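You operate a simulated robot arm through the tools that you are given. There is no shell and no other tool.

You are at the controls of a simulated two-armed robot. One attempt, no reset.

## Task
Switch the blue unit on and prove all three outputs.
Fine: select each one and press the test key till its lamp stays lit.

Only the result counts: the job must be done as asked and must still hold three seconds after the hand-in. Knocking over, shifting, dropping, spilling or breaking anything else fails it.

## Robot
Two 7-joint arms with two-finger grippers on one trunk that stands fixed in place. Base frame: the origin is at the foot of the trunk, x ahead of it, y to its left, z up. Units: m, degrees, N and s.
The left shoulder is at [0.066, 0.216, 1.337], the right one opposite. With the tool pointing down near the work surface each hand reaches from about 0.28 to 0.84 m from the base axis, measured 20 degrees to its own side. Payload 3.43 kg a hand.
The TCP of each hand is the grasp point between the finger pads, 0.02 m short of the fingertips. In the tool frame z runs along the fingers and y along their closing line. The gripper opens to 0.124 m; its body begins 0.093 m behind the TCP.
Orientation is told as [roll, pitch, yaw] about the base's x, y, z axes, in that order, counted from this pose: with the fingers straight down and closing along the base's y, the tool's x points along the base's -x, its y along +y and its z along -z.

## Interface
- The arms move only by the tool move_arm. It takes "left_rows", "right_rows" or both (then of equal length, played together; a hand with none holds still); each is a list of rows, each a list of 3 entries, a list of its own where there are three numbers: the shift along the base's x, y, z in m, then the turn, a rotation vector about the base's x, y, z in degrees, then the gripper command, from -1 (fully open) to 1 (shut), values between in proportion. In form: [[[tx, ty, tz], [ax, ay, az], fingers], ...]. A call has 1 to 20 rows; each row shifts and turns the commanded pose from where the row before left it. A row lasts 0.2 s, in which the tool goes at most 0.05 m and 8.6 degrees; a call with a longer step from one row to the next is refused whole, and so is a gripper value outside its range. Where a pose cannot be reached the arm comes as near as it can. A force on the tool above 70 N (or 10 N above the force at the start of the call, whichever is more), or a blocked arm, ends the call early, and 0.2 s more pass. Each finger travels about 0.072 m/s and halts on what it meets, pressing with about 30 N; the grip force reading is that of the motor and also rises with nothing between the fingers. The clock runs only during rows and for 0.2 s after the last one: add rows that do not move to give the fingers time. The reply holds the time, the measured pose of the TCP, the force on the tool along the base axes, the opening and the grip force, in the units named above and with some noise, with the torque about the TCP (base axes, N m) and any sound that the robot's microphone picked up, and new pictures: "pictures" is both (left out), scene, wrist or none (wrist: the cameras of the hands that moved).
- Cameras (640 x 400 px; columns grow to the right, rows downward): "scene" is now at [0.1889, 0.0298, 1.5199]; the picture's right is [0.31, -0.95, 0.00], its down [-0.45, -0.14, -0.88] and it looks along [0.84, 0.27, -0.47] (base axes); focal length 285 px, centre (320, 200). "left" rides on the left gripper at [0.082, -0.014, -0.14] in its tool frame; the picture's right is [0.17, 0.99, 0.00], its down [-0.83, 0.14, -0.54] and it looks along [-0.53, 0.09, 0.84] (tool axes); focal length 243 px, centre (320, 200). "right" rides on the right gripper at [0.082, 0.014, -0.14] in its tool frame; the picture's right is [-0.17, 0.99, 0.00], its down [-0.83, -0.14, -0.54] and it looks along [-0.53, -0.09, 0.84] (tool axes); focal length 243 px, centre (320, 200). There is no depth. A picture from a camera that has moved, and an enlarged one, comes with that camera's place and axes in the base frame and with its lens.
- slide_trunk(by): moves the trunk up (or, below 0, down) by that many m; the arms and the scene camera ride with it, the base frame stays. It gives what a move gives, with no picture.
- turn_head(pan, tilt): turns the head with the scene camera to pan (to the left, within 80 degrees either way) and tilt (down, from -29 to 69), counted from straight ahead of the robot (the tilt from the chest, where the trunk bows). It gives what a move gives, and a new picture of the scene camera.
- close_up(camera, box): a new picture of the part [left, top, right, bottom] of that camera's present view, enlarged. It takes no simulated time.
- hand_in(): hands the job in; it is judged then, once.

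Nothing tells you positions but the pictures and the camera data. Unless the task says otherwise, let go and move clear before handing in.

The tools are called after "Call:" by a JSON object that holds its "name" and its "arguments". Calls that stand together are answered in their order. move_arm: Moves the arms, as the interface text tells. Its arguments: {"type":"object","properties":{"left_rows":{"type":"array","items":{"type":"array"}},"right_rows":{"type":"array","items":{"type":"array"}},"pictures":{"type":"string","enum":["both","scene","wrist","none"]}},"required":[]} The other tools are called the same way: slide_trunk (by) moves the trunk up or down; turn_head (pan, tilt) turns the head that bears the scene camera; close_up (camera, box) takes an enlarged picture of a part of a camera's view; hand_in () hands the job in.

At the start:

```text
clock: 0.0
left_eef_pos: [0.4637, 0.48, 1.3586]
left_tcp_rot: [0.0, 0.1, 0.0]
left_ft_force: [0.1, 0.4, -0.6]
left_torque: [0.0, 0.0, 0.01]
left_gripper_width: 0.124
left_grip_force: 0.2
right_eef_pos: [0.3533, -0.0333, 1.3673]
right_tcp_rot: [0.0, 0.0, 0.0]
right_ft_force: [0.3, 0.0, -0.7]
right_torque: [0.04, -0.01, 0.03]
right_gripper_width: 0.1239
right_grip_force: 0.0
trunk travel left (down, up): [-0.489, 0.101]
head pan, tilt (commanded): [17.8, 28.2]
```

scene: 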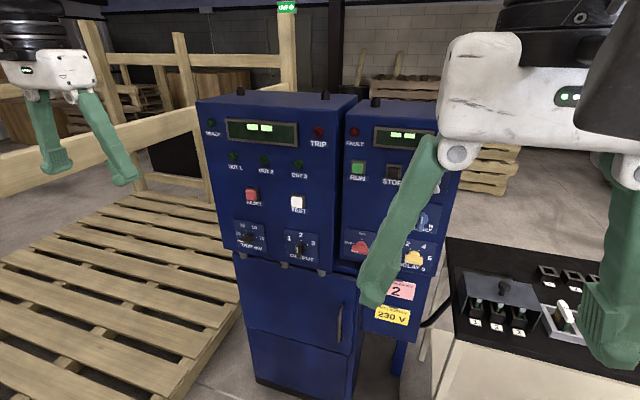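
right: 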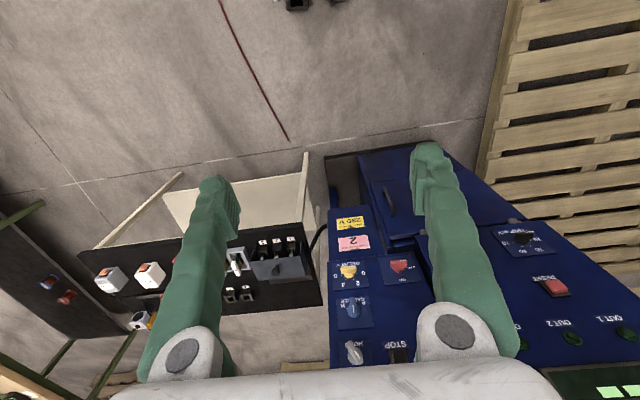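
left: 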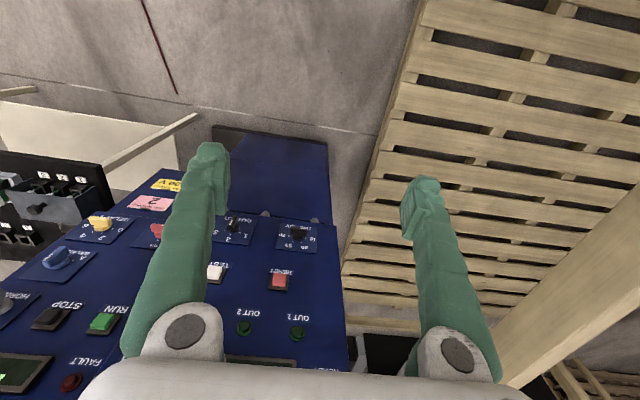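

I see a blue cabinet with a test panel (displays, OUT 1–3 lamps, RESET and TEST keys, selector) and a second blue section to its right. I'll take close-ups to read the labels before moving anything.

Call:
{"name": "close_up", "arguments": {"camera": "scene", "box": [190, 90, 350, 190]}}

Call:
{"name": "close_up", "arguments": {"camera": "scene", "box": [200, 170, 360, 270]}}

Call:
{"name": "close_up", "arguments": {"camera": "scene", "box": [320, 90, 480, 190]}}

Call:
{"name": "close_up", "arguments": {"camera": "scene", "box": [320, 190, 480, 340]}}

Call:
{"name": "close_up", "arguments": {"camera": "left", "box": [0, 160, 320, 400]}}

Call:
{"name": "close_up", "arguments": {"camera": "right", "box": [320, 160, 640, 400]}}

```text
4.00 times, centred on (270, 140) of scene
camera zoom: at [0.1889, 0.0298, 1.5199], right [0.31, -0.95, 0.0], down [-0.45, -0.14, -0.88], along [0.84, 0.27, -0.47], focal length 1140 px, centre (520, 440)
```

zoom: 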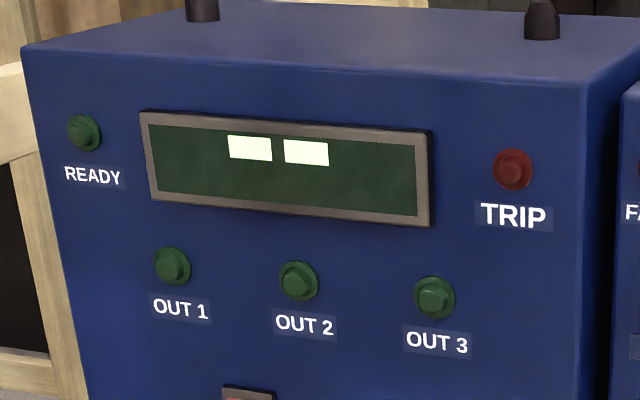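

```text
4.00 times, centred on (280, 220) of scene
camera zoom: at [0.1889, 0.0298, 1.5199], right [0.31, -0.95, 0.0], down [-0.45, -0.14, -0.88], along [0.84, 0.27, -0.47], focal length 1140 px, centre (480, 120)
```

zoom: 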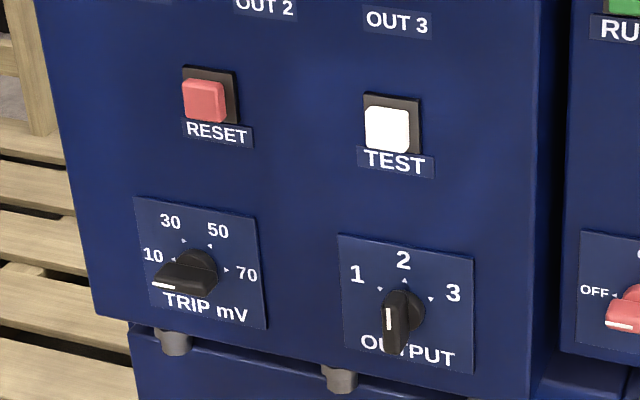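

```text
4.00 times, centred on (400, 140) of scene
camera zoom: at [0.1889, 0.0298, 1.5199], right [0.31, -0.95, 0.0], down [-0.45, -0.14, -0.88], along [0.84, 0.27, -0.47], focal length 1140 px, centre (0, 440)
```

zoom: 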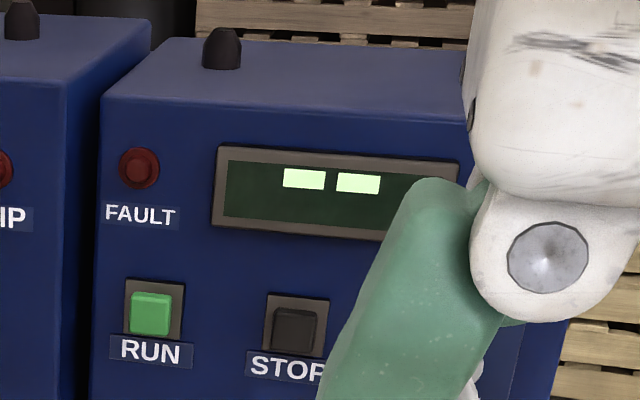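

```text
2.67 times, centred on (400, 265) of scene
camera zoom: at [0.1889, 0.0298, 1.5199], right [0.31, -0.95, 0.0], down [-0.45, -0.14, -0.88], along [0.84, 0.27, -0.47], focal length 760 px, centre (107, 27)
```

zoom: 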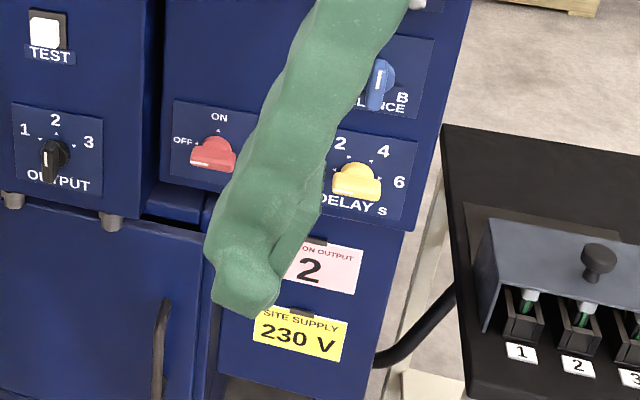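

```text
1.67 times, centred on (160, 280) of left
camera zoom: at [0.3805, 0.4675, 1.5001], right [-0.17, 0.99, 0.0], down [0.83, 0.14, 0.54], along [0.53, 0.09, -0.84], focal length 404 px, centre (587, 67)
```

zoom: 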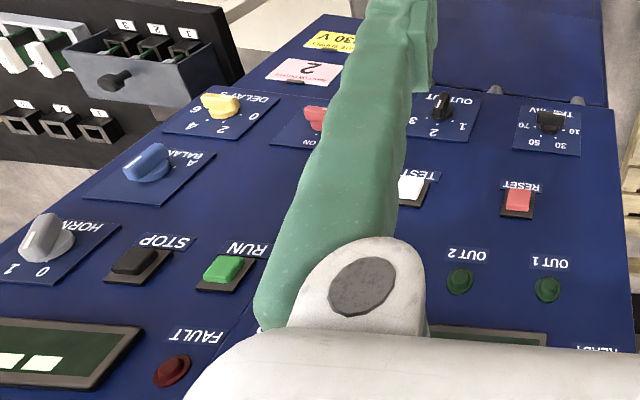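

```text
1.67 times, centred on (480, 280) of right
camera zoom: at [0.2709, -0.019, 1.5066], right [0.17, 0.99, 0.0], down [0.83, -0.14, 0.54], along [0.53, -0.09, -0.84], focal length 404 px, centre (53, 67)
```

zoom: 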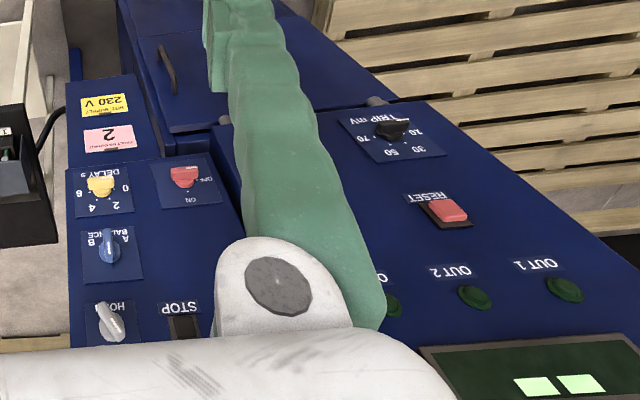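

The left panel carries the TEST key, OUTPUT selector and lamps, and the right panel an OFF/ON red switch. My right hand hides part of this, so I'll move it aside to the right and look again.

Call:
{"name": "move_arm", "arguments": {"right_rows": [[[0, -0.05, 0], [0, 0, 0], -1], [[0, -0.05, 0], [0, 0, 0], -1], [[0, -0.05, 0], [0, 0, 0], -1], [[0, -0.05, 0], [0, 0, 0], -1], [[0, -0.05, 0], [0, 0, 0], -1], [[0, -0.05, 0], [0, 0, 0], -1], [[0, -0.05, 0], [0, 0, 0], -1]], "pictures": "both"}}

```text
clock: 1.6
left_eef_pos: [0.4633, 0.4801, 1.3596]
left_tcp_rot: [0.0, 0.0, -0.1]
left_ft_force: [-0.3, 0.4, -0.8]
left_torque: [-0.05, 0.01, -0.01]
left_gripper_width: 0.1241
left_grip_force: 0.0
right_eef_pos: [0.2982, -0.278, 1.2755]
right_tcp_rot: [0.0, -0.1, -0.2]
right_ft_force: [-0.7, -0.7, -0.5]
right_torque: [0.03, 0.03, -0.03]
right_gripper_width: 0.1239
right_grip_force: 0.1
right hand out of reach, approached as far as the arm can: row 2, 3, 4, 5, 6, 7
trunk travel left (down, up): [-0.489, 0.101]
head pan, tilt (commanded): [17.8, 28.2]
camera scene: at [0.1889, 0.0292, 1.5199], right [0.31, -0.95, 0.0], down [-0.45, -0.14, -0.88], along [0.84, 0.27, -0.47], focal length 285 px, centre (320, 200)
camera right: at [0.2158, -0.2636, 1.4151], right [0.17, 0.99, 0.0], down [0.83, -0.14, 0.54], along [0.53, -0.09, -0.84], focal length 243 px, centre (320, 200)
```

scene: 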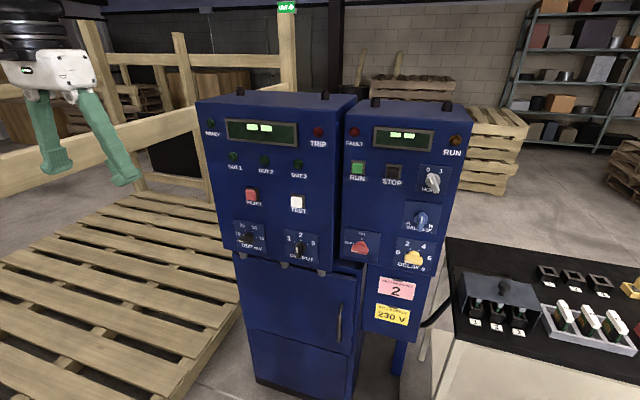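
right: 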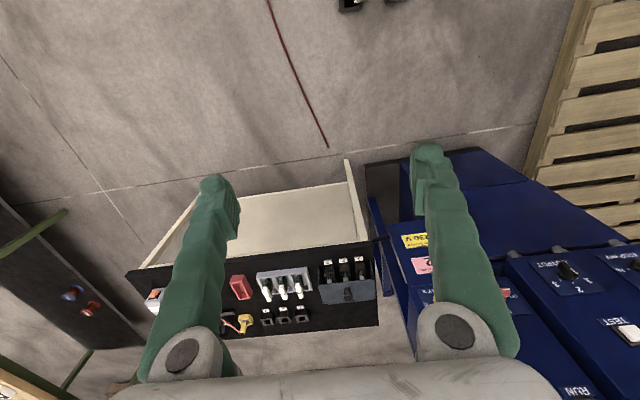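

Call:
{"name": "close_up", "arguments": {"camera": "scene", "box": [330, 100, 480, 194]}}

Call:
{"name": "close_up", "arguments": {"camera": "scene", "box": [330, 160, 480, 254]}}

Call:
{"name": "close_up", "arguments": {"camera": "scene", "box": [340, 220, 460, 340]}}

Call:
{"name": "close_up", "arguments": {"camera": "scene", "box": [440, 240, 640, 365]}}

Call:
{"name": "turn_head", "arguments": {"pan": -30, "tilt": 40}}

```text
4.26 times, centred on (405, 147) of scene
camera zoom: at [0.1889, 0.0292, 1.5199], right [0.31, -0.95, 0.0], down [-0.45, -0.14, -0.88], along [0.84, 0.27, -0.47], focal length 1212 px, centre (-42, 426)
```

zoom: 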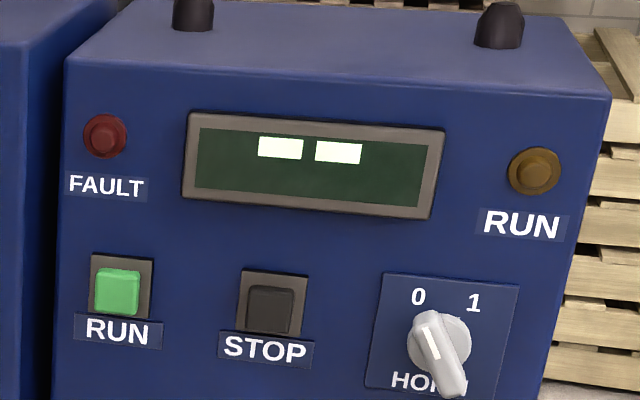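

```text
4.26 times, centred on (405, 207) of scene
camera zoom: at [0.1889, 0.0292, 1.5199], right [0.31, -0.95, 0.0], down [-0.45, -0.14, -0.88], along [0.84, 0.27, -0.47], focal length 1212 px, centre (-42, 170)
```

zoom: 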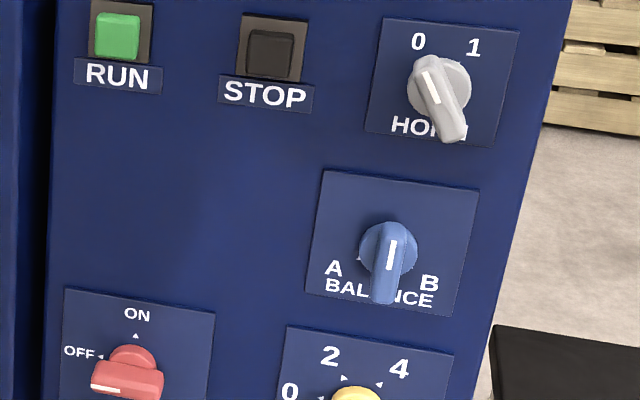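

```text
3.33 times, centred on (400, 280) of scene
camera zoom: at [0.1889, 0.0292, 1.5199], right [0.31, -0.95, 0.0], down [-0.45, -0.14, -0.88], along [0.84, 0.27, -0.47], focal length 950 px, centre (53, -67)
```

zoom: 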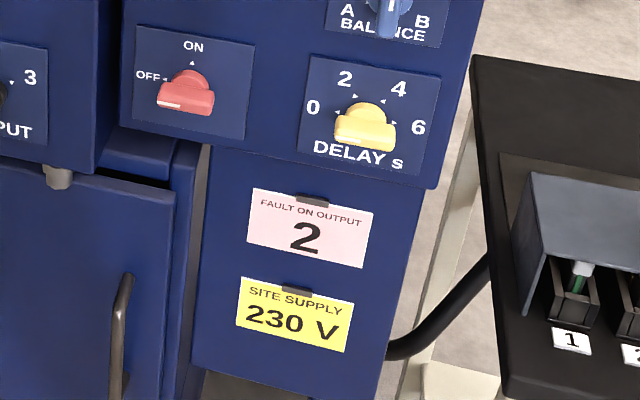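

```text
3.20 times, centred on (540, 302) of scene
camera zoom: at [0.1889, 0.0292, 1.5199], right [0.31, -0.95, 0.0], down [-0.45, -0.14, -0.88], along [0.84, 0.27, -0.47], focal length 912 px, centre (-384, -128)
```

zoom: 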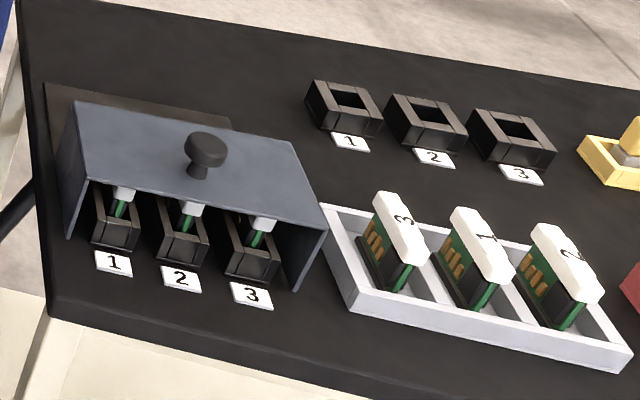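

```text
clock: 2.8
left_eef_pos: [0.4622, 0.4802, 1.3583]
left_tcp_rot: [0.0, 0.0, 0.1]
left_ft_force: [0.1, -0.6, -0.1]
left_torque: [0.01, -0.01, -0.03]
left_gripper_width: 0.1241
left_grip_force: 0.1
right_eef_pos: [0.2985, -0.2771, 1.2761]
right_tcp_rot: [0.0, -0.1, -0.1]
right_ft_force: [0.1, 0.4, -0.4]
right_torque: [0.02, -0.01, -0.01]
right_gripper_width: 0.1241
right_grip_force: 0.1
trunk travel left (down, up): [-0.489, 0.101]
head pan, tilt (commanded): [-30.0, 40.0]
camera scene: at [0.1758, -0.0406, 1.5017], right [-0.5, -0.87, 0.0], down [-0.56, 0.32, -0.77], along [0.66, -0.38, -0.64], focal length 285 px, centre (320, 200)
```

scene: 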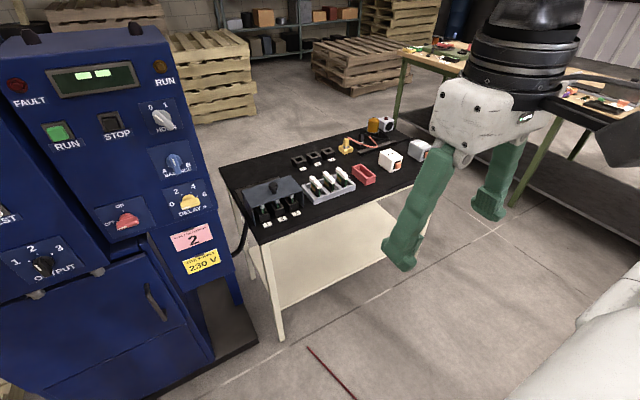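

The pink note says "FAULT ON OUTPUT 2", and a side table holds numbered cards, slots under a hood, and spare cards. I'll zoom in on the table.

Call:
{"name": "close_up", "arguments": {"camera": "scene", "box": [220, 160, 380, 260]}}

Call:
{"name": "close_up", "arguments": {"camera": "scene", "box": [320, 110, 440, 185]}}

Call:
{"name": "close_up", "arguments": {"camera": "scene", "box": [400, 30, 640, 180]}}

Call:
{"name": "close_up", "arguments": {"camera": "scene", "box": [240, 170, 310, 245]}}

Call:
{"name": "close_up", "arguments": {"camera": "right", "box": [120, 220, 400, 395]}}

Call:
{"name": "turn_head", "arguments": {"pan": -15, "tilt": 60}}

```text
4.00 times, centred on (300, 210) of scene
camera zoom: at [0.1758, -0.0406, 1.5017], right [-0.5, -0.87, 0.0], down [-0.56, 0.32, -0.77], along [0.66, -0.38, -0.64], focal length 1140 px, centre (400, 160)
```

zoom: 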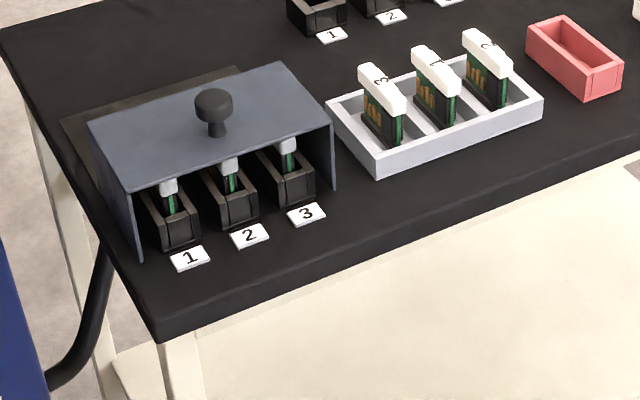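

```text
5.33 times, centred on (380, 148) of scene
camera zoom: at [0.1758, -0.0406, 1.5017], right [-0.5, -0.87, 0.0], down [-0.56, 0.32, -0.77], along [0.66, -0.38, -0.64], focal length 1520 px, centre (0, 480)
```

zoom: 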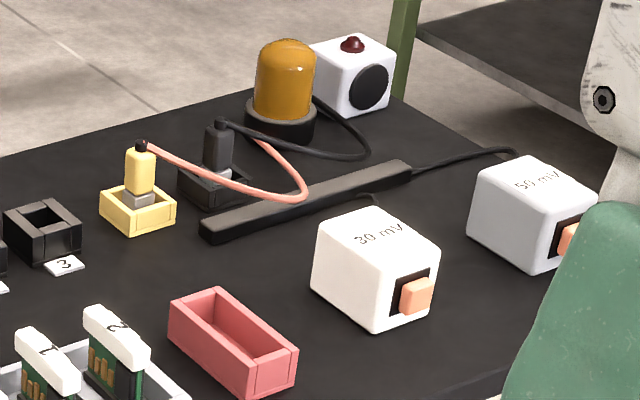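

```text
2.67 times, centred on (520, 105) of scene
camera zoom: at [0.1758, -0.0406, 1.5017], right [-0.5, -0.87, 0.0], down [-0.56, 0.32, -0.77], along [0.66, -0.38, -0.64], focal length 760 px, centre (-213, 453)
```

zoom: 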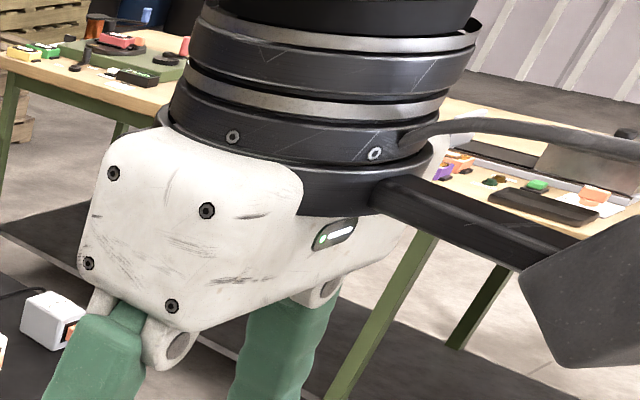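

```text
5.33 times, centred on (275, 208) of scene
camera zoom: at [0.1758, -0.0406, 1.5017], right [-0.5, -0.87, 0.0], down [-0.56, 0.32, -0.77], along [0.66, -0.38, -0.64], focal length 1520 px, centre (560, 160)
```

zoom: 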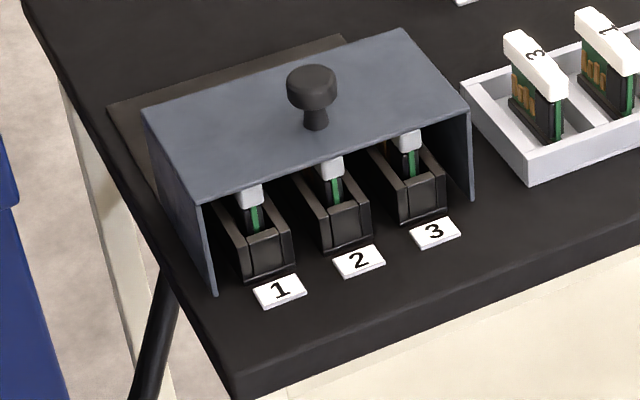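

```text
2.29 times, centred on (260, 308) of right
camera zoom: at [0.2159, -0.2628, 1.4156], right [0.17, 0.99, 0.0], down [0.83, -0.14, 0.54], along [0.53, -0.09, -0.84], focal length 555 px, centre (457, -46)
```

zoom: 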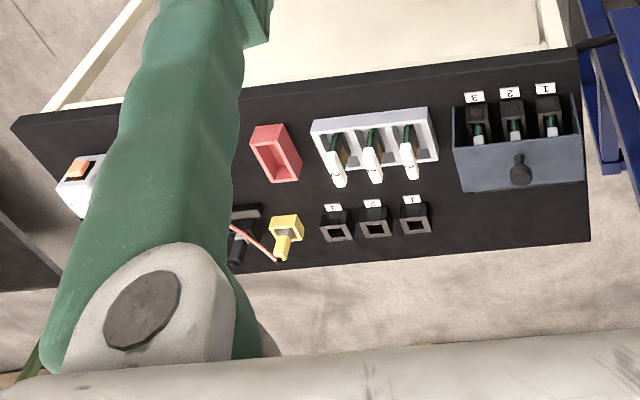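

```text
clock: 3.6
left_eef_pos: [0.4626, 0.4798, 1.3592]
left_tcp_rot: [0.0, 0.0, 0.0]
left_ft_force: [-0.6, 0.2, 0.1]
left_torque: [0.0, -0.03, -0.07]
left_gripper_width: 0.1239
left_grip_force: 0.1
right_eef_pos: [0.2979, -0.2776, 1.2755]
right_tcp_rot: [0.0, -0.1, -0.2]
right_ft_force: [0.3, 0.0, -0.3]
right_torque: [-0.02, 0.0, 0.01]
right_gripper_width: 0.124
right_grip_force: 0.1
trunk travel left (down, up): [-0.489, 0.101]
head pan, tilt (commanded): [-15.0, 60.0]
camera scene: at [0.1665, -0.0154, 1.4751], right [-0.26, -0.97, 0.0], down [-0.84, 0.22, -0.5], along [0.48, -0.13, -0.87], focal length 285 px, centre (320, 200)
```

scene: 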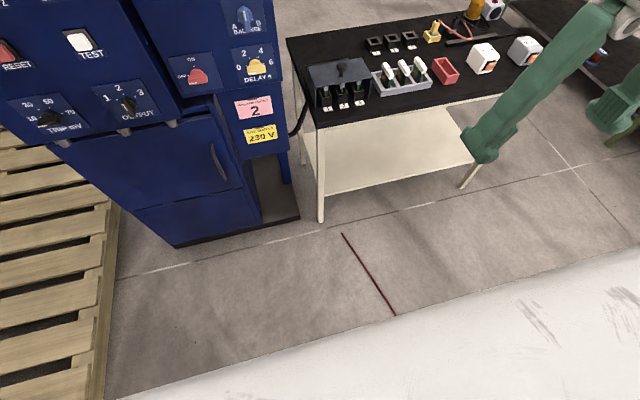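

The rig is clear enough to start: from two views I put TEST at about (0.845, 0.309, 1.131), the OUTPUT knob at (0.84, 0.30, 0.974), and the red OFF/ON knob at (0.85, 0.12, 1.016), with the panel facing -x. I'll turn the left hand to point forward and bring it nearer to inspect the panel with its camera.

Call:
{"name": "turn_head", "arguments": {"pan": 12, "tilt": 30}}

Call:
{"name": "move_arm", "arguments": {"left_rows": [[[0.012, -0.005, -0.011], [0, -8.2, 0], -1], [[0.012, -0.005, -0.011], [0, -8.2, 0], -1], [[0.012, -0.005, -0.011], [0, -8.2, 0], -1], [[0.012, -0.005, -0.011], [0, -8.2, 0], -1], [[0.012, -0.005, -0.011], [0, -8.2, 0], -1], [[0.012, -0.005, -0.011], [0, -8.2, 0], -1], [[0.012, -0.005, -0.011], [0, -8.2, 0], -1], [[0.012, -0.005, -0.011], [0, -8.2, 0], -1], [[0.012, -0.005, -0.011], [0, -8.2, 0], -1], [[0.012, -0.005, -0.011], [0, -8.2, 0], -1], [[0.012, -0.005, -0.011], [0, -8, 0], -1]], "pictures": "both"}}

```text
clock: 4.5
left_eef_pos: [0.4626, 0.4805, 1.3584]
left_tcp_rot: [0.0, 0.0, 0.0]
left_ft_force: [-0.4, -0.4, -0.9]
left_torque: [0.0, 0.0, 0.02]
left_gripper_width: 0.1238
left_grip_force: 0.1
right_eef_pos: [0.2982, -0.2771, 1.2762]
right_tcp_rot: [0.1, -0.1, -0.2]
right_ft_force: [-0.4, 0.7, 1.0]
right_torque: [0.0, -0.02, 0.0]
right_gripper_width: 0.1241
right_grip_force: 0.1
trunk travel left (down, up): [-0.489, 0.101]
head pan, tilt (commanded): [12.0, 30.0]
camera scene: at [0.1905, 0.0206, 1.517], right [0.21, -0.98, 0.0], down [-0.49, -0.1, -0.87], along [0.85, 0.18, -0.5], focal length 285 px, centre (320, 200)
```

scene: 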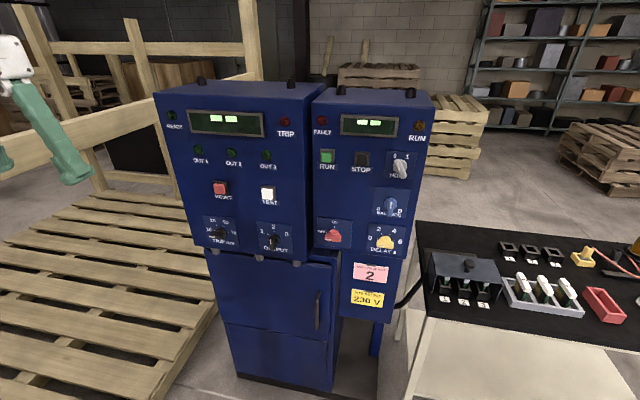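

```text
clock: 7.1
left_eef_pos: [0.5973, 0.437, 1.266]
left_tcp_rot: [89.6, -79.4, -90.0]
left_ft_force: [0.0, -0.6, 0.4]
left_torque: [0.01, -0.03, 0.0]
left_gripper_width: 0.124
left_grip_force: 0.2
right_eef_pos: [0.2973, -0.2783, 1.2759]
right_tcp_rot: [0.0, -0.1, -0.2]
right_ft_force: [1.0, -0.5, 1.0]
right_torque: [0.02, 0.01, 0.0]
right_gripper_width: 0.1239
right_grip_force: 0.1
trunk travel left (down, up): [-0.489, 0.101]
head pan, tilt (commanded): [12.0, 30.0]
stopped in row 11 (left hand): the arm was blocked; the commanded pose is now the measured one
camera scene: at [0.1907, 0.0201, 1.5172], right [0.21, -0.98, 0.0], down [-0.49, -0.1, -0.87], along [0.85, 0.18, -0.5], focal length 285 px, centre (320, 200)
camera left: at [0.4568, 0.4405, 1.1846], right [0.01, 1.0, 0.02], down [-0.54, -0.01, 0.84], along [0.84, -0.02, 0.54], focal length 243 px, centre (320, 200)
```

scene: 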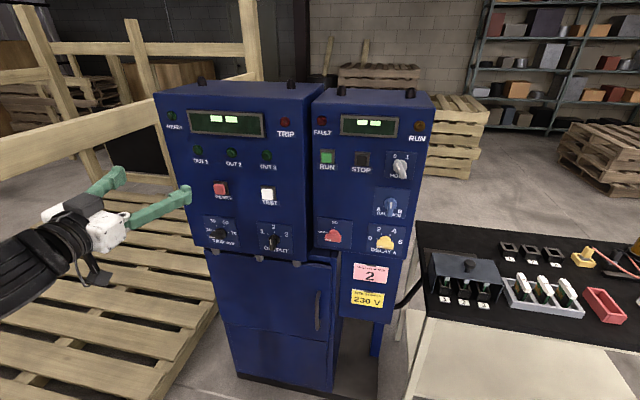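
left: 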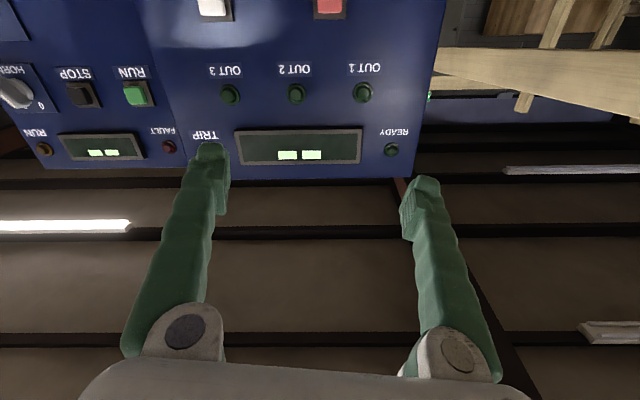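

The left hand now points forward but was blocked at the last row with about 10° of roll. I'll look left to see whether the arm touches the wooden fence.

Call:
{"name": "turn_head", "arguments": {"pan": 50, "tilt": 30}}

```text
clock: 8.2
left_eef_pos: [0.5974, 0.4379, 1.2661]
left_tcp_rot: [89.5, -79.5, -89.8]
left_ft_force: [0.1, -0.5, -0.7]
left_torque: [0.02, 0.01, 0.01]
left_gripper_width: 0.1239
left_grip_force: 0.1
right_eef_pos: [0.2982, -0.2781, 1.276]
right_tcp_rot: [0.0, -0.1, -0.1]
right_ft_force: [-0.8, 0.4, -0.1]
right_torque: [0.01, -0.02, -0.02]
right_gripper_width: 0.124
right_grip_force: 0.1
trunk travel left (down, up): [-0.489, 0.101]
head pan, tilt (commanded): [50.0, 30.0]
camera scene: at [0.1604, 0.071, 1.5171], right [0.77, -0.64, 0.0], down [-0.32, -0.38, -0.87], along [0.56, 0.66, -0.5], focal length 285 px, centre (320, 200)
```

scene: 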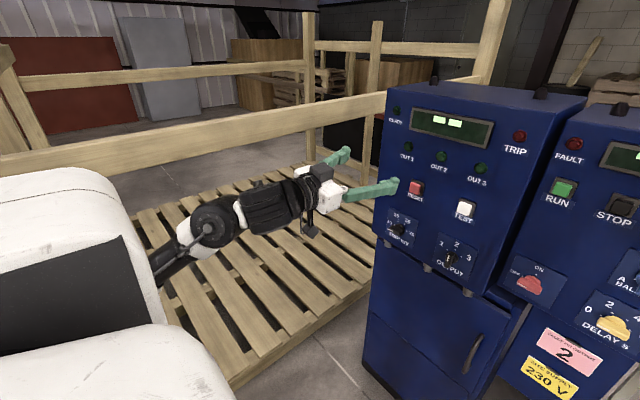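

The arm is clear of the fence, so it was likely a joint limit. I'll move in front of the panel at standoff distance and test the roll freedom there.

Call:
{"name": "move_arm", "arguments": {"left_rows": [[[0, -0.03, -0.03], [0, 0, 0], -1], [[0, -0.03, -0.03], [0, 0, 0], -1], [[0, -0.03, -0.03], [0, 0, 0], -1], [[0, -0.03, -0.03], [0, 0, 0], -1], [[0, -0.02, -0.03], [0, 0, 0], -1], [[0, 0, 0], [-5, 0, 0], -1], [[0, 0, 0], [-5, 0, 0], -1]], "pictures": "wrist"}}

Call:
{"name": "turn_head", "arguments": {"pan": 12, "tilt": 30}}

```text
clock: 9.8
left_eef_pos: [0.5955, 0.2982, 1.1162]
left_tcp_rot: [87.8, -89.5, -88.2]
left_ft_force: [-0.5, 0.8, -0.2]
left_torque: [0.01, -0.02, 0.01]
left_gripper_width: 0.1243
left_grip_force: 0.0
right_eef_pos: [0.2981, -0.278, 1.2771]
right_tcp_rot: [-0.1, 0.0, 0.0]
right_ft_force: [0.8, 0.0, -0.3]
right_torque: [0.01, 0.0, -0.02]
right_gripper_width: 0.124
right_grip_force: 0.0
trunk travel left (down, up): [-0.489, 0.101]
head pan, tilt (commanded): [50.0, 30.0]
camera left: at [0.4553, 0.2863, 1.0356], right [0.01, 0.99, -0.16], down [-0.54, 0.14, 0.83], along [0.84, 0.08, 0.53], focal length 243 px, centre (320, 200)
```

left: 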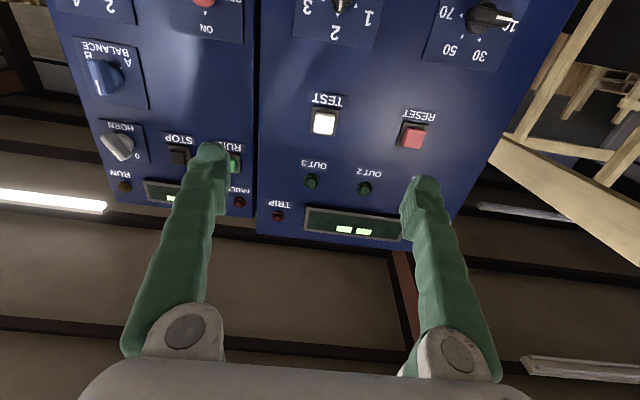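

```text
clock: 10.8
left_eef_pos: [0.5948, 0.2976, 1.1172]
left_tcp_rot: [89.2, -89.4, -89.7]
left_ft_force: [-0.5, -0.3, 0.4]
left_torque: [0.04, -0.03, -0.02]
left_gripper_width: 0.1241
left_grip_force: 0.1
right_eef_pos: [0.2986, -0.2771, 1.2762]
right_tcp_rot: [0.0, -0.1, -0.1]
right_ft_force: [-0.3, -0.5, 0.9]
right_torque: [-0.01, -0.01, 0.0]
right_gripper_width: 0.124
right_grip_force: 0.2
trunk travel left (down, up): [-0.489, 0.101]
head pan, tilt (commanded): [12.0, 30.0]
camera scene: at [0.1905, 0.0208, 1.5171], right [0.21, -0.98, 0.0], down [-0.49, -0.1, -0.87], along [0.85, 0.18, -0.5], focal length 285 px, centre (320, 200)
```

scene: 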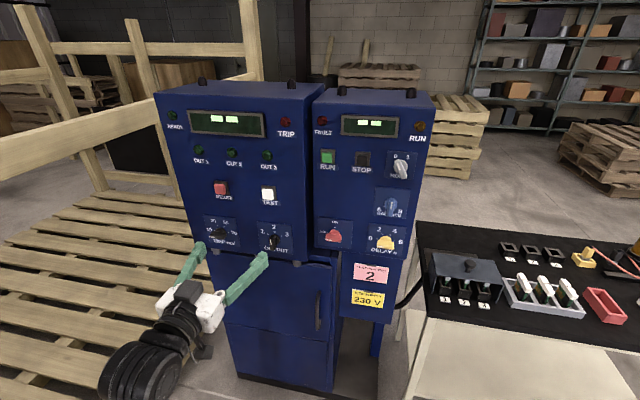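

The hand now points straight at the panel from about 0.25 m. I'll zoom in on the knobs to see where each one points.

Call:
{"name": "close_up", "arguments": {"camera": "left", "box": [270, 0, 400, 80]}}

Call:
{"name": "close_up", "arguments": {"camera": "left", "box": [50, 0, 260, 130]}}

Call:
{"name": "close_up", "arguments": {"camera": "left", "box": [400, 0, 560, 100]}}

Call:
{"name": "close_up", "arguments": {"camera": "scene", "box": [240, 210, 350, 260]}}

```text
4.92 times, centred on (335, 40) of left
camera zoom: at [0.4554, 0.2866, 1.0358], right [0.01, 0.99, -0.16], down [-0.54, 0.14, 0.83], along [0.84, 0.08, 0.53], focal length 1194 px, centre (246, 988)
```

zoom: 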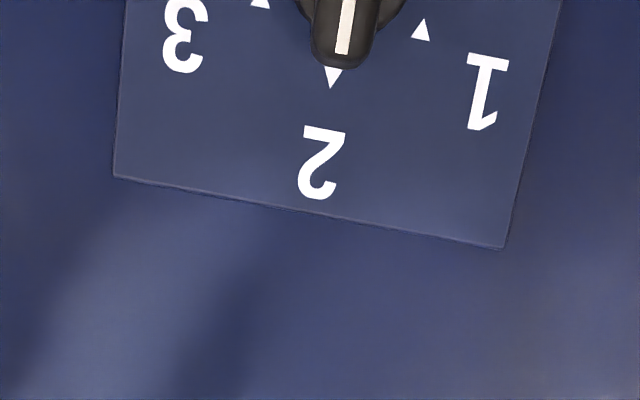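

```text
3.05 times, centred on (155, 65) of left
camera zoom: at [0.4554, 0.2866, 1.0358], right [0.01, 0.99, -0.16], down [-0.54, 0.14, 0.83], along [0.84, 0.08, 0.53], focal length 739 px, centre (823, 611)
```

zoom: 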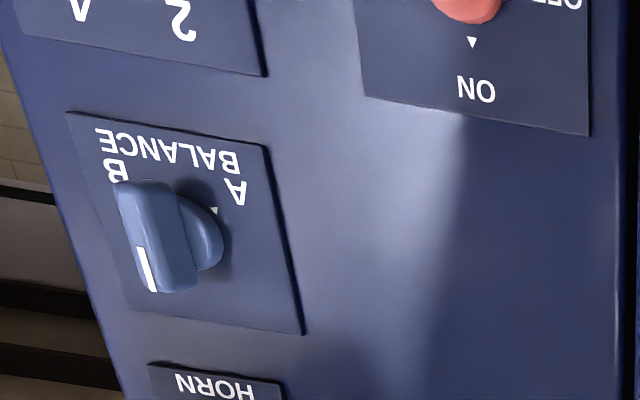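

```text
4.00 times, centred on (480, 50) of left
camera zoom: at [0.4554, 0.2866, 1.0358], right [0.01, 0.99, -0.16], down [-0.54, 0.14, 0.83], along [0.84, 0.08, 0.53], focal length 970 px, centre (-320, 800)
```

zoom: 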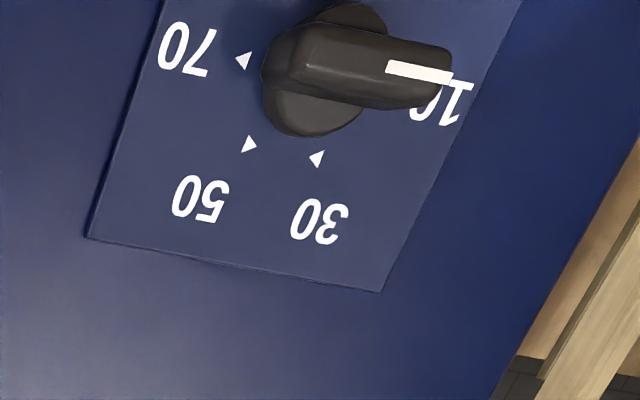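

```text
5.82 times, centred on (295, 235) of scene
camera zoom: at [0.1905, 0.0208, 1.5171], right [0.21, -0.98, 0.0], down [-0.49, -0.1, -0.87], along [0.85, 0.18, -0.5], focal length 1658 px, centre (466, -4)
```

zoom: 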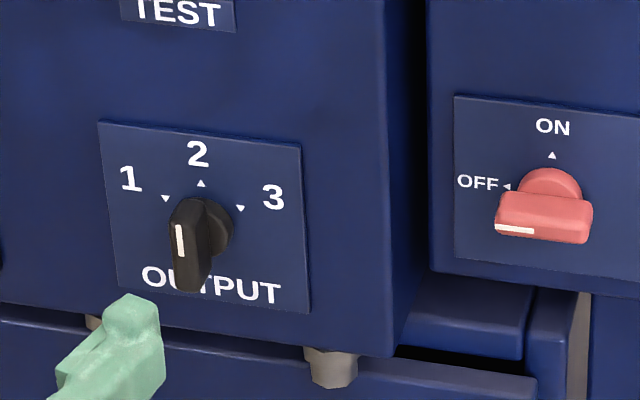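

OUTPUT is presently at 2, TRIP mV at 10, and the red switch at OFF; I put the red knob axis at about y 0.121, z 1.003, with its plate at x≈0.873. I'll roll the left hand by -90° and bring it in front of the red knob at standoff.

Call:
{"name": "move_arm", "arguments": {"left_rows": [[[0, -0.016, -0.0104], [-8.2, 0, 0], -0.5], [[0, -0.016, -0.0104], [-8.2, 0, 0], -0.5], [[0, -0.016, -0.0104], [-8.2, 0, 0], -0.5], [[0, -0.016, -0.0104], [-8.2, 0, 0], -0.5], [[0, -0.016, -0.0104], [-8.2, 0, 0], -0.5], [[0, -0.016, -0.0104], [-8.2, 0, 0], -0.5], [[0, -0.016, -0.0104], [-8.2, 0, 0], -0.5], [[0, -0.016, -0.0104], [-8.2, 0, 0], -0.5], [[0, -0.016, -0.0104], [-8.2, 0, 0], -0.5], [[0, -0.016, -0.0104], [-8.2, 0, 0], -0.5], [[0, -0.016, -0.0104], [-8, 0, 0], -0.5]], "pictures": "both"}}

```text
clock: 13.3
left_eef_pos: [0.5996, 0.1532, 0.9947]
left_tcp_rot: [-92.1, -10.1, 87.7]
left_ft_force: [0.8, 0.0, 1.0]
left_torque: [-0.01, 0.02, 0.01]
left_gripper_width: 0.0928
left_grip_force: 0.0
right_eef_pos: [0.2985, -0.2782, 1.2762]
right_tcp_rot: [0.0, -0.1, -0.1]
right_ft_force: [-0.6, -0.2, -0.8]
right_torque: [-0.02, 0.0, 0.02]
right_gripper_width: 0.1239
right_grip_force: 0.1
trunk travel left (down, up): [-0.489, 0.101]
head pan, tilt (commanded): [12.0, 30.0]
stopped in row 11 (left hand): the arm was blocked; the commanded pose is now the measured one
camera scene: at [0.1905, 0.0209, 1.5171], right [0.21, -0.98, 0.0], down [-0.49, -0.1, -0.87], along [0.85, 0.18, -0.5], focal length 285 px, centre (320, 200)
camera left: at [0.457, 0.0768, 0.9899], right [0.04, 0.01, -1.0], down [-0.5, 0.87, -0.01], along [0.87, 0.5, 0.03], focal length 243 px, centre (320, 200)
```

scene: 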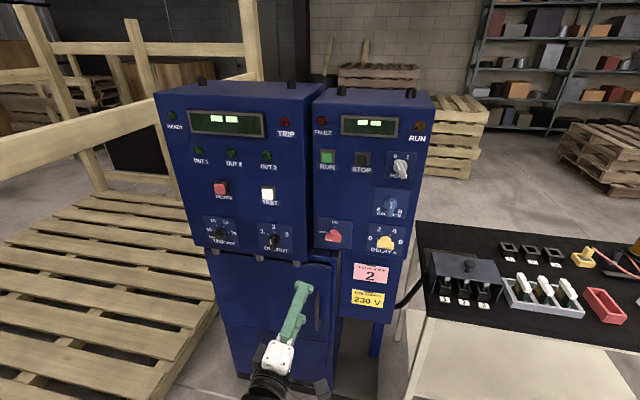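
left: 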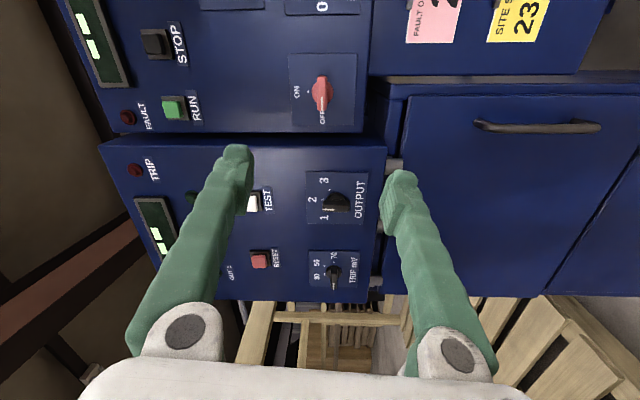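

It lags at fast rolls; now about 80° of the 90° roll is done. I'll finish the correction slowly and line up with the red knob.

Call:
{"name": "move_arm", "arguments": {"left_rows": [[[0, -0.008, 0.002], [-2.5, 0.5, 0.7], -0.5], [[0, -0.008, 0.002], [-2.5, 0.5, 0.7], -0.5], [[0, -0.008, 0.002], [-2.5, 0.5, 0.7], -0.5], [[0, -0.008, 0.002], [-2.5, 0.5, 0.6], -0.5], [[0, 0, 0], [0, 0, 0], -0.5]], "pictures": "wrist"}}

```text
clock: 14.4
left_eef_pos: [0.6025, 0.1482, 0.9897]
left_tcp_rot: [-91.0, -7.7, 88.3]
left_ft_force: [-0.5, -0.4, -0.3]
left_torque: [0.02, 0.03, 0.01]
left_gripper_width: 0.0931
left_grip_force: 0.1
right_eef_pos: [0.2975, -0.278, 1.276]
right_tcp_rot: [0.0, 0.0, -0.2]
right_ft_force: [0.8, 0.2, 0.6]
right_torque: [0.0, 0.0, -0.01]
right_gripper_width: 0.1239
right_grip_force: 0.0
trunk travel left (down, up): [-0.489, 0.101]
head pan, tilt (commanded): [12.0, 30.0]
stopped in row 5 (left hand): the arm was blocked; the commanded pose is now the measured one
camera left: at [0.4587, 0.0702, 0.9907], right [0.02, -0.03, -1.0], down [-0.51, 0.86, -0.03], along [0.86, 0.51, 0.0], focal length 243 px, centre (320, 200)
```

left: 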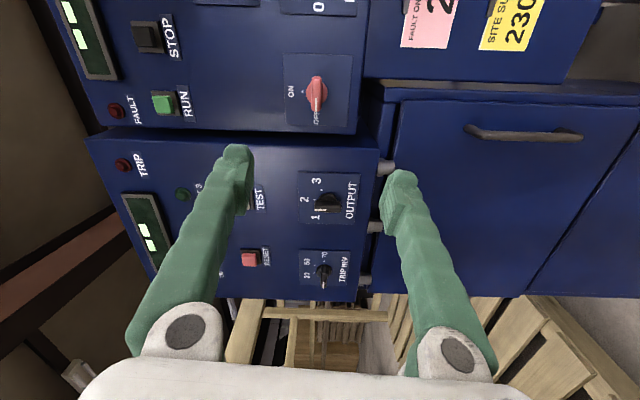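

The left wrist really is limited near -82° roll here, so I'll use the right hand for the red switch, since it should be free the other way. First I bring the left hand back to roll 0 and out to the left.

Call:
{"name": "move_arm", "arguments": {"left_rows": [[[0, 0.015, 0.009], [5.9, -0.1, 0], -0.5], [[0, 0.015, 0.009], [5.9, -0.1, 0], -0.5], [[0, 0.015, 0.009], [5.9, -0.1, 0], -0.5], [[0, 0.015, 0.009], [5.9, -0.1, 0], -0.5], [[0, 0.015, 0.009], [5.9, -0.1, 0], -0.5], [[0, 0.015, 0.009], [5.9, -0.1, 0], -0.5], [[0, 0.015, 0.009], [5.9, -0.1, 0], -0.5], [[0, 0.015, 0.009], [5.9, -0.1, 0], -0.5], [[0, 0.015, 0.009], [5.9, -0.1, 0], -0.5], [[0, 0.015, 0.009], [5.9, -0.1, 0], -0.5], [[0, 0.015, 0.009], [5.9, -0.1, 0], -0.5], [[0, 0.015, 0.009], [5.9, -0.1, 0], -0.5], [[0, 0.015, 0.009], [5.9, -0.1, 0], -0.5], [[0, 0.015, 0.009], [5.9, -0.1, 0], -0.5], [[0, 0, 0], [0, 0, 0], -0.5]], "pictures": "wrist"}}

```text
clock: 17.6
left_eef_pos: [0.5997, 0.3593, 1.1177]
left_tcp_rot: [31.1, -89.2, -33.3]
left_ft_force: [0.3, -0.2, 0.2]
left_torque: [0.03, -0.02, 0.02]
left_gripper_width: 0.0928
left_grip_force: 0.1
right_eef_pos: [0.2979, -0.2781, 1.2765]
right_tcp_rot: [0.0, -0.1, -0.1]
right_ft_force: [0.7, 0.3, -0.2]
right_torque: [0.03, 0.0, -0.02]
right_gripper_width: 0.124
right_grip_force: 0.0
trunk travel left (down, up): [-0.489, 0.101]
head pan, tilt (commanded): [12.0, 30.0]
camera left: at [0.459, 0.352, 1.0379], right [0.03, 0.99, -0.16], down [-0.52, 0.15, 0.84], along [0.85, 0.05, 0.52], focal length 243 px, centre (320, 200)
```

left: 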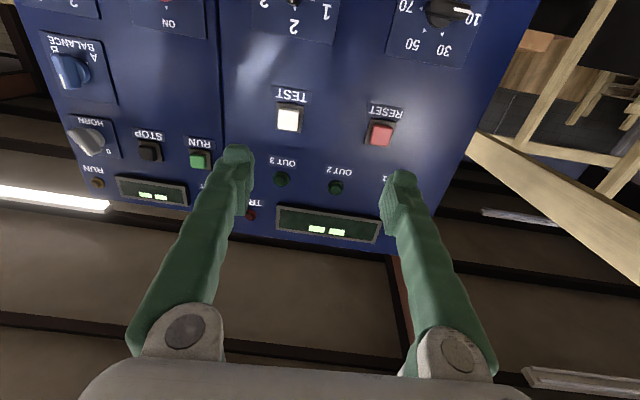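

Left hand is parked at (0.60, 0.36, 1.12) facing the panel. Now I turn the right hand forward slowly and bring it before the right panel.

Call:
{"name": "move_arm", "arguments": {"right_rows": [[[0.0168, 0.0155, -0.015], [0, -5, 0], -0.5], [[0.0168, 0.0155, -0.015], [0, -5, 0], -0.5], [[0.0168, 0.0155, -0.015], [0, -5, 0], -0.5], [[0.0168, 0.0155, -0.015], [0, -5, 0], -0.5], [[0.0168, 0.0155, -0.015], [0, -5, 0], -0.5], [[0.0168, 0.0155, -0.015], [0, -5, 0], -0.5], [[0.0168, 0.0155, -0.015], [0, -5, 0], -0.5], [[0.0168, 0.0155, -0.015], [0, -5, 0], -0.5], [[0.0168, 0.0155, -0.015], [0, -5, 0], -0.5], [[0.0168, 0.0155, -0.015], [0, -5, 0], -0.5], [[0.0168, 0.0155, -0.015], [0, -5, 0], -0.5], [[0.0168, 0.0155, -0.015], [0, -5, 0], -0.5], [[0.0168, 0.0155, -0.015], [0, -5, 0], -0.5], [[0.0168, 0.0155, -0.015], [0, -5, 0], -0.5], [[0.0168, 0.0155, -0.015], [0, -5, 0], -0.5], [[0.0168, 0.0155, -0.015], [0, -5, 0], -0.5], [[0.0168, 0.0155, -0.015], [0, -5, 0], -0.5], [[0.0168, 0.0155, -0.015], [0, -5, 0], -0.5], [[0, 0, 0], [0, 0, 0], -0.5]], "pictures": "both"}}

```text
clock: 20.5
left_eef_pos: [0.6009, 0.3585, 1.1165]
left_tcp_rot: [26.6, -89.3, -28.7]
left_ft_force: [0.5, -0.5, 0.2]
left_torque: [0.03, 0.0, 0.04]
left_gripper_width: 0.0932
left_grip_force: 0.0
right_eef_pos: [0.6003, -0.1503, 1.1918]
right_tcp_rot: [24.5, -63.7, -32.5]
right_ft_force: [-0.5, -0.4, -0.2]
right_torque: [0.06, 0.01, 0.04]
right_gripper_width: 0.0928
right_grip_force: 0.0
right hand out of reach, approached as far as the arm can: row 1, 2, 3, 4, 5, 6, 7, 8, 14
trunk travel left (down, up): [-0.489, 0.101]
head pan, tilt (commanded): [12.0, 30.0]
stopped in row 14 (right hand): the arm was blocked; the commanded pose is now the measured one
camera scene: at [0.1924, 0.0186, 1.5169], right [0.21, -0.98, 0.0], down [-0.49, -0.1, -0.87], along [0.85, 0.18, -0.5], focal length 285 px, centre (320, 200)
camera right: at [0.4446, -0.104, 1.1767], right [0.24, 0.91, 0.33], down [-0.2, -0.29, 0.94], along [0.95, -0.29, 0.12], focal length 243 px, centre (320, 200)
```

scene: 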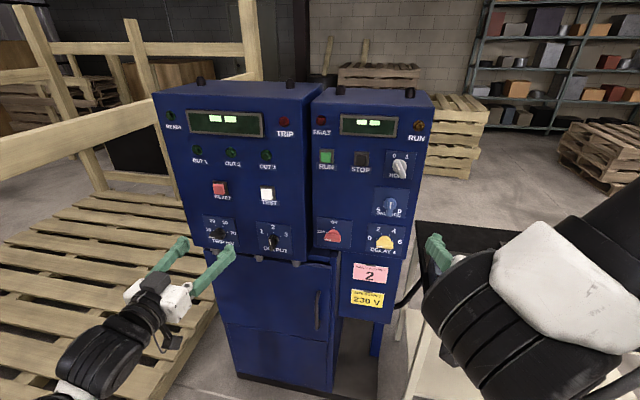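
right: 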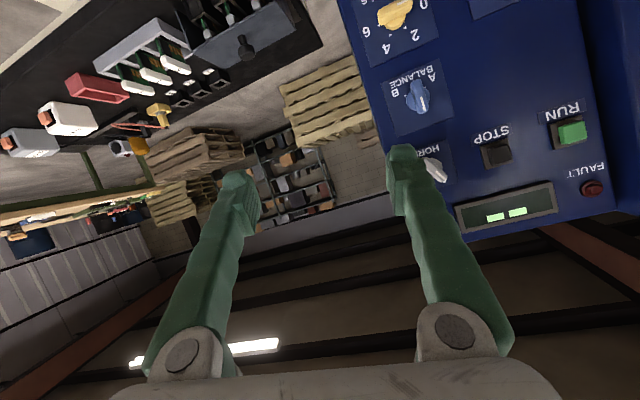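

The right hand is at (0.60, -0.15, 1.19) but still tipped 24° down. I'll shift it toward the panel centre first, then finish the turn.

Call:
{"name": "move_arm", "arguments": {"right_rows": [[[0, 0.025, -0.012], [0, 0, 0], -0.5], [[0, 0.025, -0.012], [0, 0, 0], -0.5], [[0, 0.025, -0.012], [0, 0, 0], -0.5], [[0, 0.025, -0.012], [0, 0, 0], -0.5], [[0, 0.025, -0.012], [0, 0, 0], -0.5], [[0, 0.025, -0.012], [0, 0, 0], -0.5], [[0, 0.025, -0.012], [0, 0, 0], -0.5], [[0, 0.025, -0.012], [0, 0, 0], -0.5], [[0, 0, 0], [-2, -4, 1.1], -0.5], [[0, 0, 0], [-2, -4, 1.1], -0.5], [[0, 0, 0], [-2, -4, 1.1], -0.5], [[0, 0, 0], [-2, -4, 1.1], -0.5], [[0, 0, 0], [-2, -4, 1.1], -0.5], [[0, 0, 0], [-2, -4, 0], -0.5], [[0, 0, 0], [0, 0, 0], -0.5]], "pictures": "both"}}

```text
clock: 21.2
left_eef_pos: [0.6013, 0.3602, 1.1161]
left_tcp_rot: [21.2, -89.3, -23.4]
left_ft_force: [0.0, 0.0, -0.6]
left_torque: [0.02, -0.03, 0.03]
left_gripper_width: 0.093
left_grip_force: 0.0
right_eef_pos: [0.6232, -0.1384, 1.1958]
right_tcp_rot: [37.9, -59.6, -51.5]
right_ft_force: [-0.3, 0.2, 0.2]
right_torque: [-0.02, 0.0, 0.0]
right_gripper_width: 0.093
right_grip_force: 0.0
trunk travel left (down, up): [-0.489, 0.101]
head pan, tilt (commanded): [12.0, 30.0]
stopped in row 3 (right hand): the arm was blocked; the commanded pose is now the measured one
camera scene: at [0.1904, 0.0216, 1.5171], right [0.21, -0.98, 0.0], down [-0.49, -0.1, -0.87], along [0.85, 0.18, -0.5], focal length 285 px, centre (320, 200)
camera right: at [0.4751, -0.0714, 1.1861], right [0.34, 0.83, 0.45], down [-0.27, -0.37, 0.89], along [0.9, -0.42, 0.09], focal length 243 px, centre (320, 200)
```

scene: 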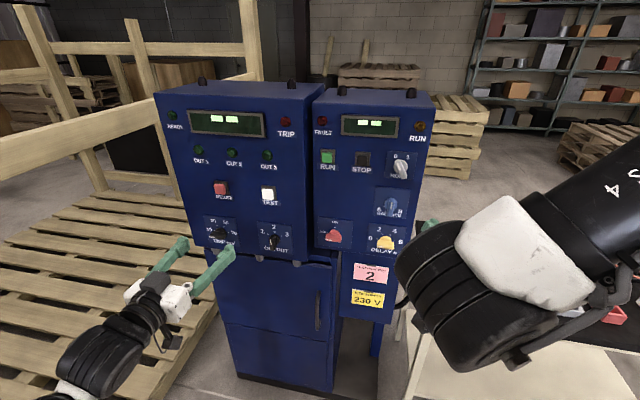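
right: 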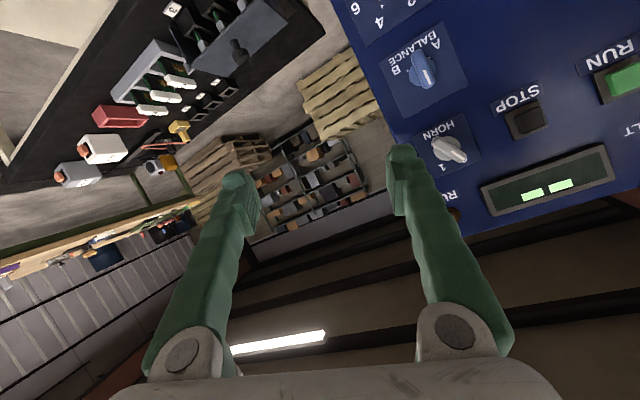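

The right arm drifts into an awkward posture when pointing forward, so I'll return it to a tool-down pose out of the way to the right. The left hand can do the panel work instead.

Call:
{"name": "move_arm", "arguments": {"right_rows": [[[-0.0145, -0.0116, -0.0033], [-0.43, 4.78, 1.85], -0.5], [[-0.0145, -0.0116, -0.0033], [-0.43, 4.78, 1.85], -0.5], [[-0.0145, -0.0116, -0.0033], [-0.43, 4.78, 1.85], -0.5], [[-0.0145, -0.0116, -0.0033], [-0.43, 4.78, 1.85], -0.5], [[-0.0145, -0.0116, -0.0033], [-0.43, 4.78, 1.85], -0.5], [[-0.0145, -0.0116, -0.0033], [-0.43, 4.78, 1.85], -0.5], [[-0.0145, -0.0116, -0.0033], [-0.43, 4.78, 1.85], -0.5], [[-0.0145, -0.0116, -0.0033], [-0.43, 4.78, 1.85], -0.5], [[-0.0145, -0.0116, -0.0033], [-0.43, 4.78, 1.85], -0.5], [[-0.0145, -0.0116, -0.0033], [-0.43, 4.78, 1.85], -0.5], [[-0.0145, -0.0116, -0.0033], [-0.43, 4.78, 1.85], -0.5], [[-0.0145, -0.0116, -0.0033], [-0.43, 4.78, 1.85], -0.5], [[-0.0145, -0.0116, -0.0033], [-0.43, 4.78, 1.85], -0.5], [[-0.0145, -0.0116, -0.0033], [-0.43, 4.78, 1.85], -0.5], [[0, 0, 0], [0, 0, 0], -0.5]], "pictures": "both"}}

```text
clock: 24.4
left_eef_pos: [0.6008, 0.3596, 1.1173]
left_tcp_rot: [26.1, -89.3, -28.2]
left_ft_force: [-0.3, -0.8, -0.2]
left_torque: [0.02, -0.05, -0.01]
left_gripper_width: 0.0928
left_grip_force: 0.0
right_eef_pos: [0.4723, -0.2492, 1.1596]
right_tcp_rot: [2.6, -17.5, -6.1]
right_ft_force: [0.0, 0.1, 0.0]
right_torque: [0.02, -0.01, 0.0]
right_gripper_width: 0.0929
right_grip_force: 0.1
right hand out of reach, approached as far as the arm can: row 11, 12, 13, 14
trunk travel left (down, up): [-0.489, 0.101]
head pan, tilt (commanded): [12.0, 30.0]
camera scene: at [0.1909, 0.0202, 1.517], right [0.21, -0.98, 0.0], down [-0.49, -0.1, -0.87], along [0.85, 0.18, -0.5], focal length 285 px, centre (320, 200)
camera right: at [0.3537, -0.2276, 1.2692], right [0.25, 0.96, 0.09], down [0.61, -0.23, 0.76], along [0.75, -0.13, -0.65], focal length 243 px, centre (320, 200)
```

scene: 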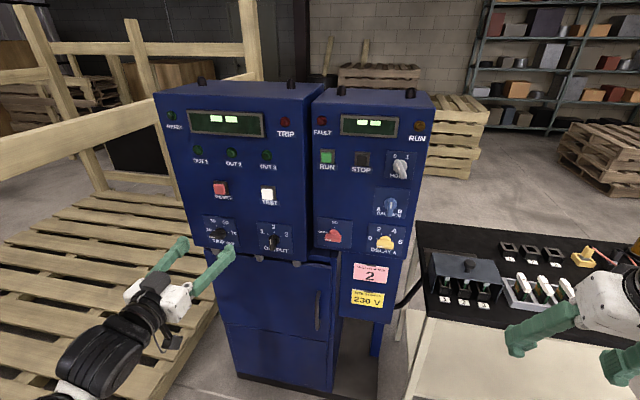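
right: 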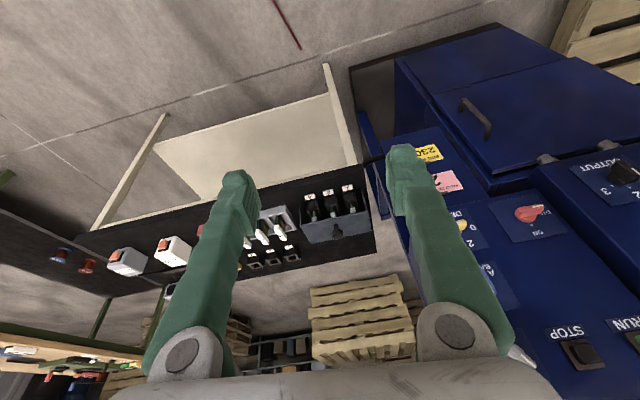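

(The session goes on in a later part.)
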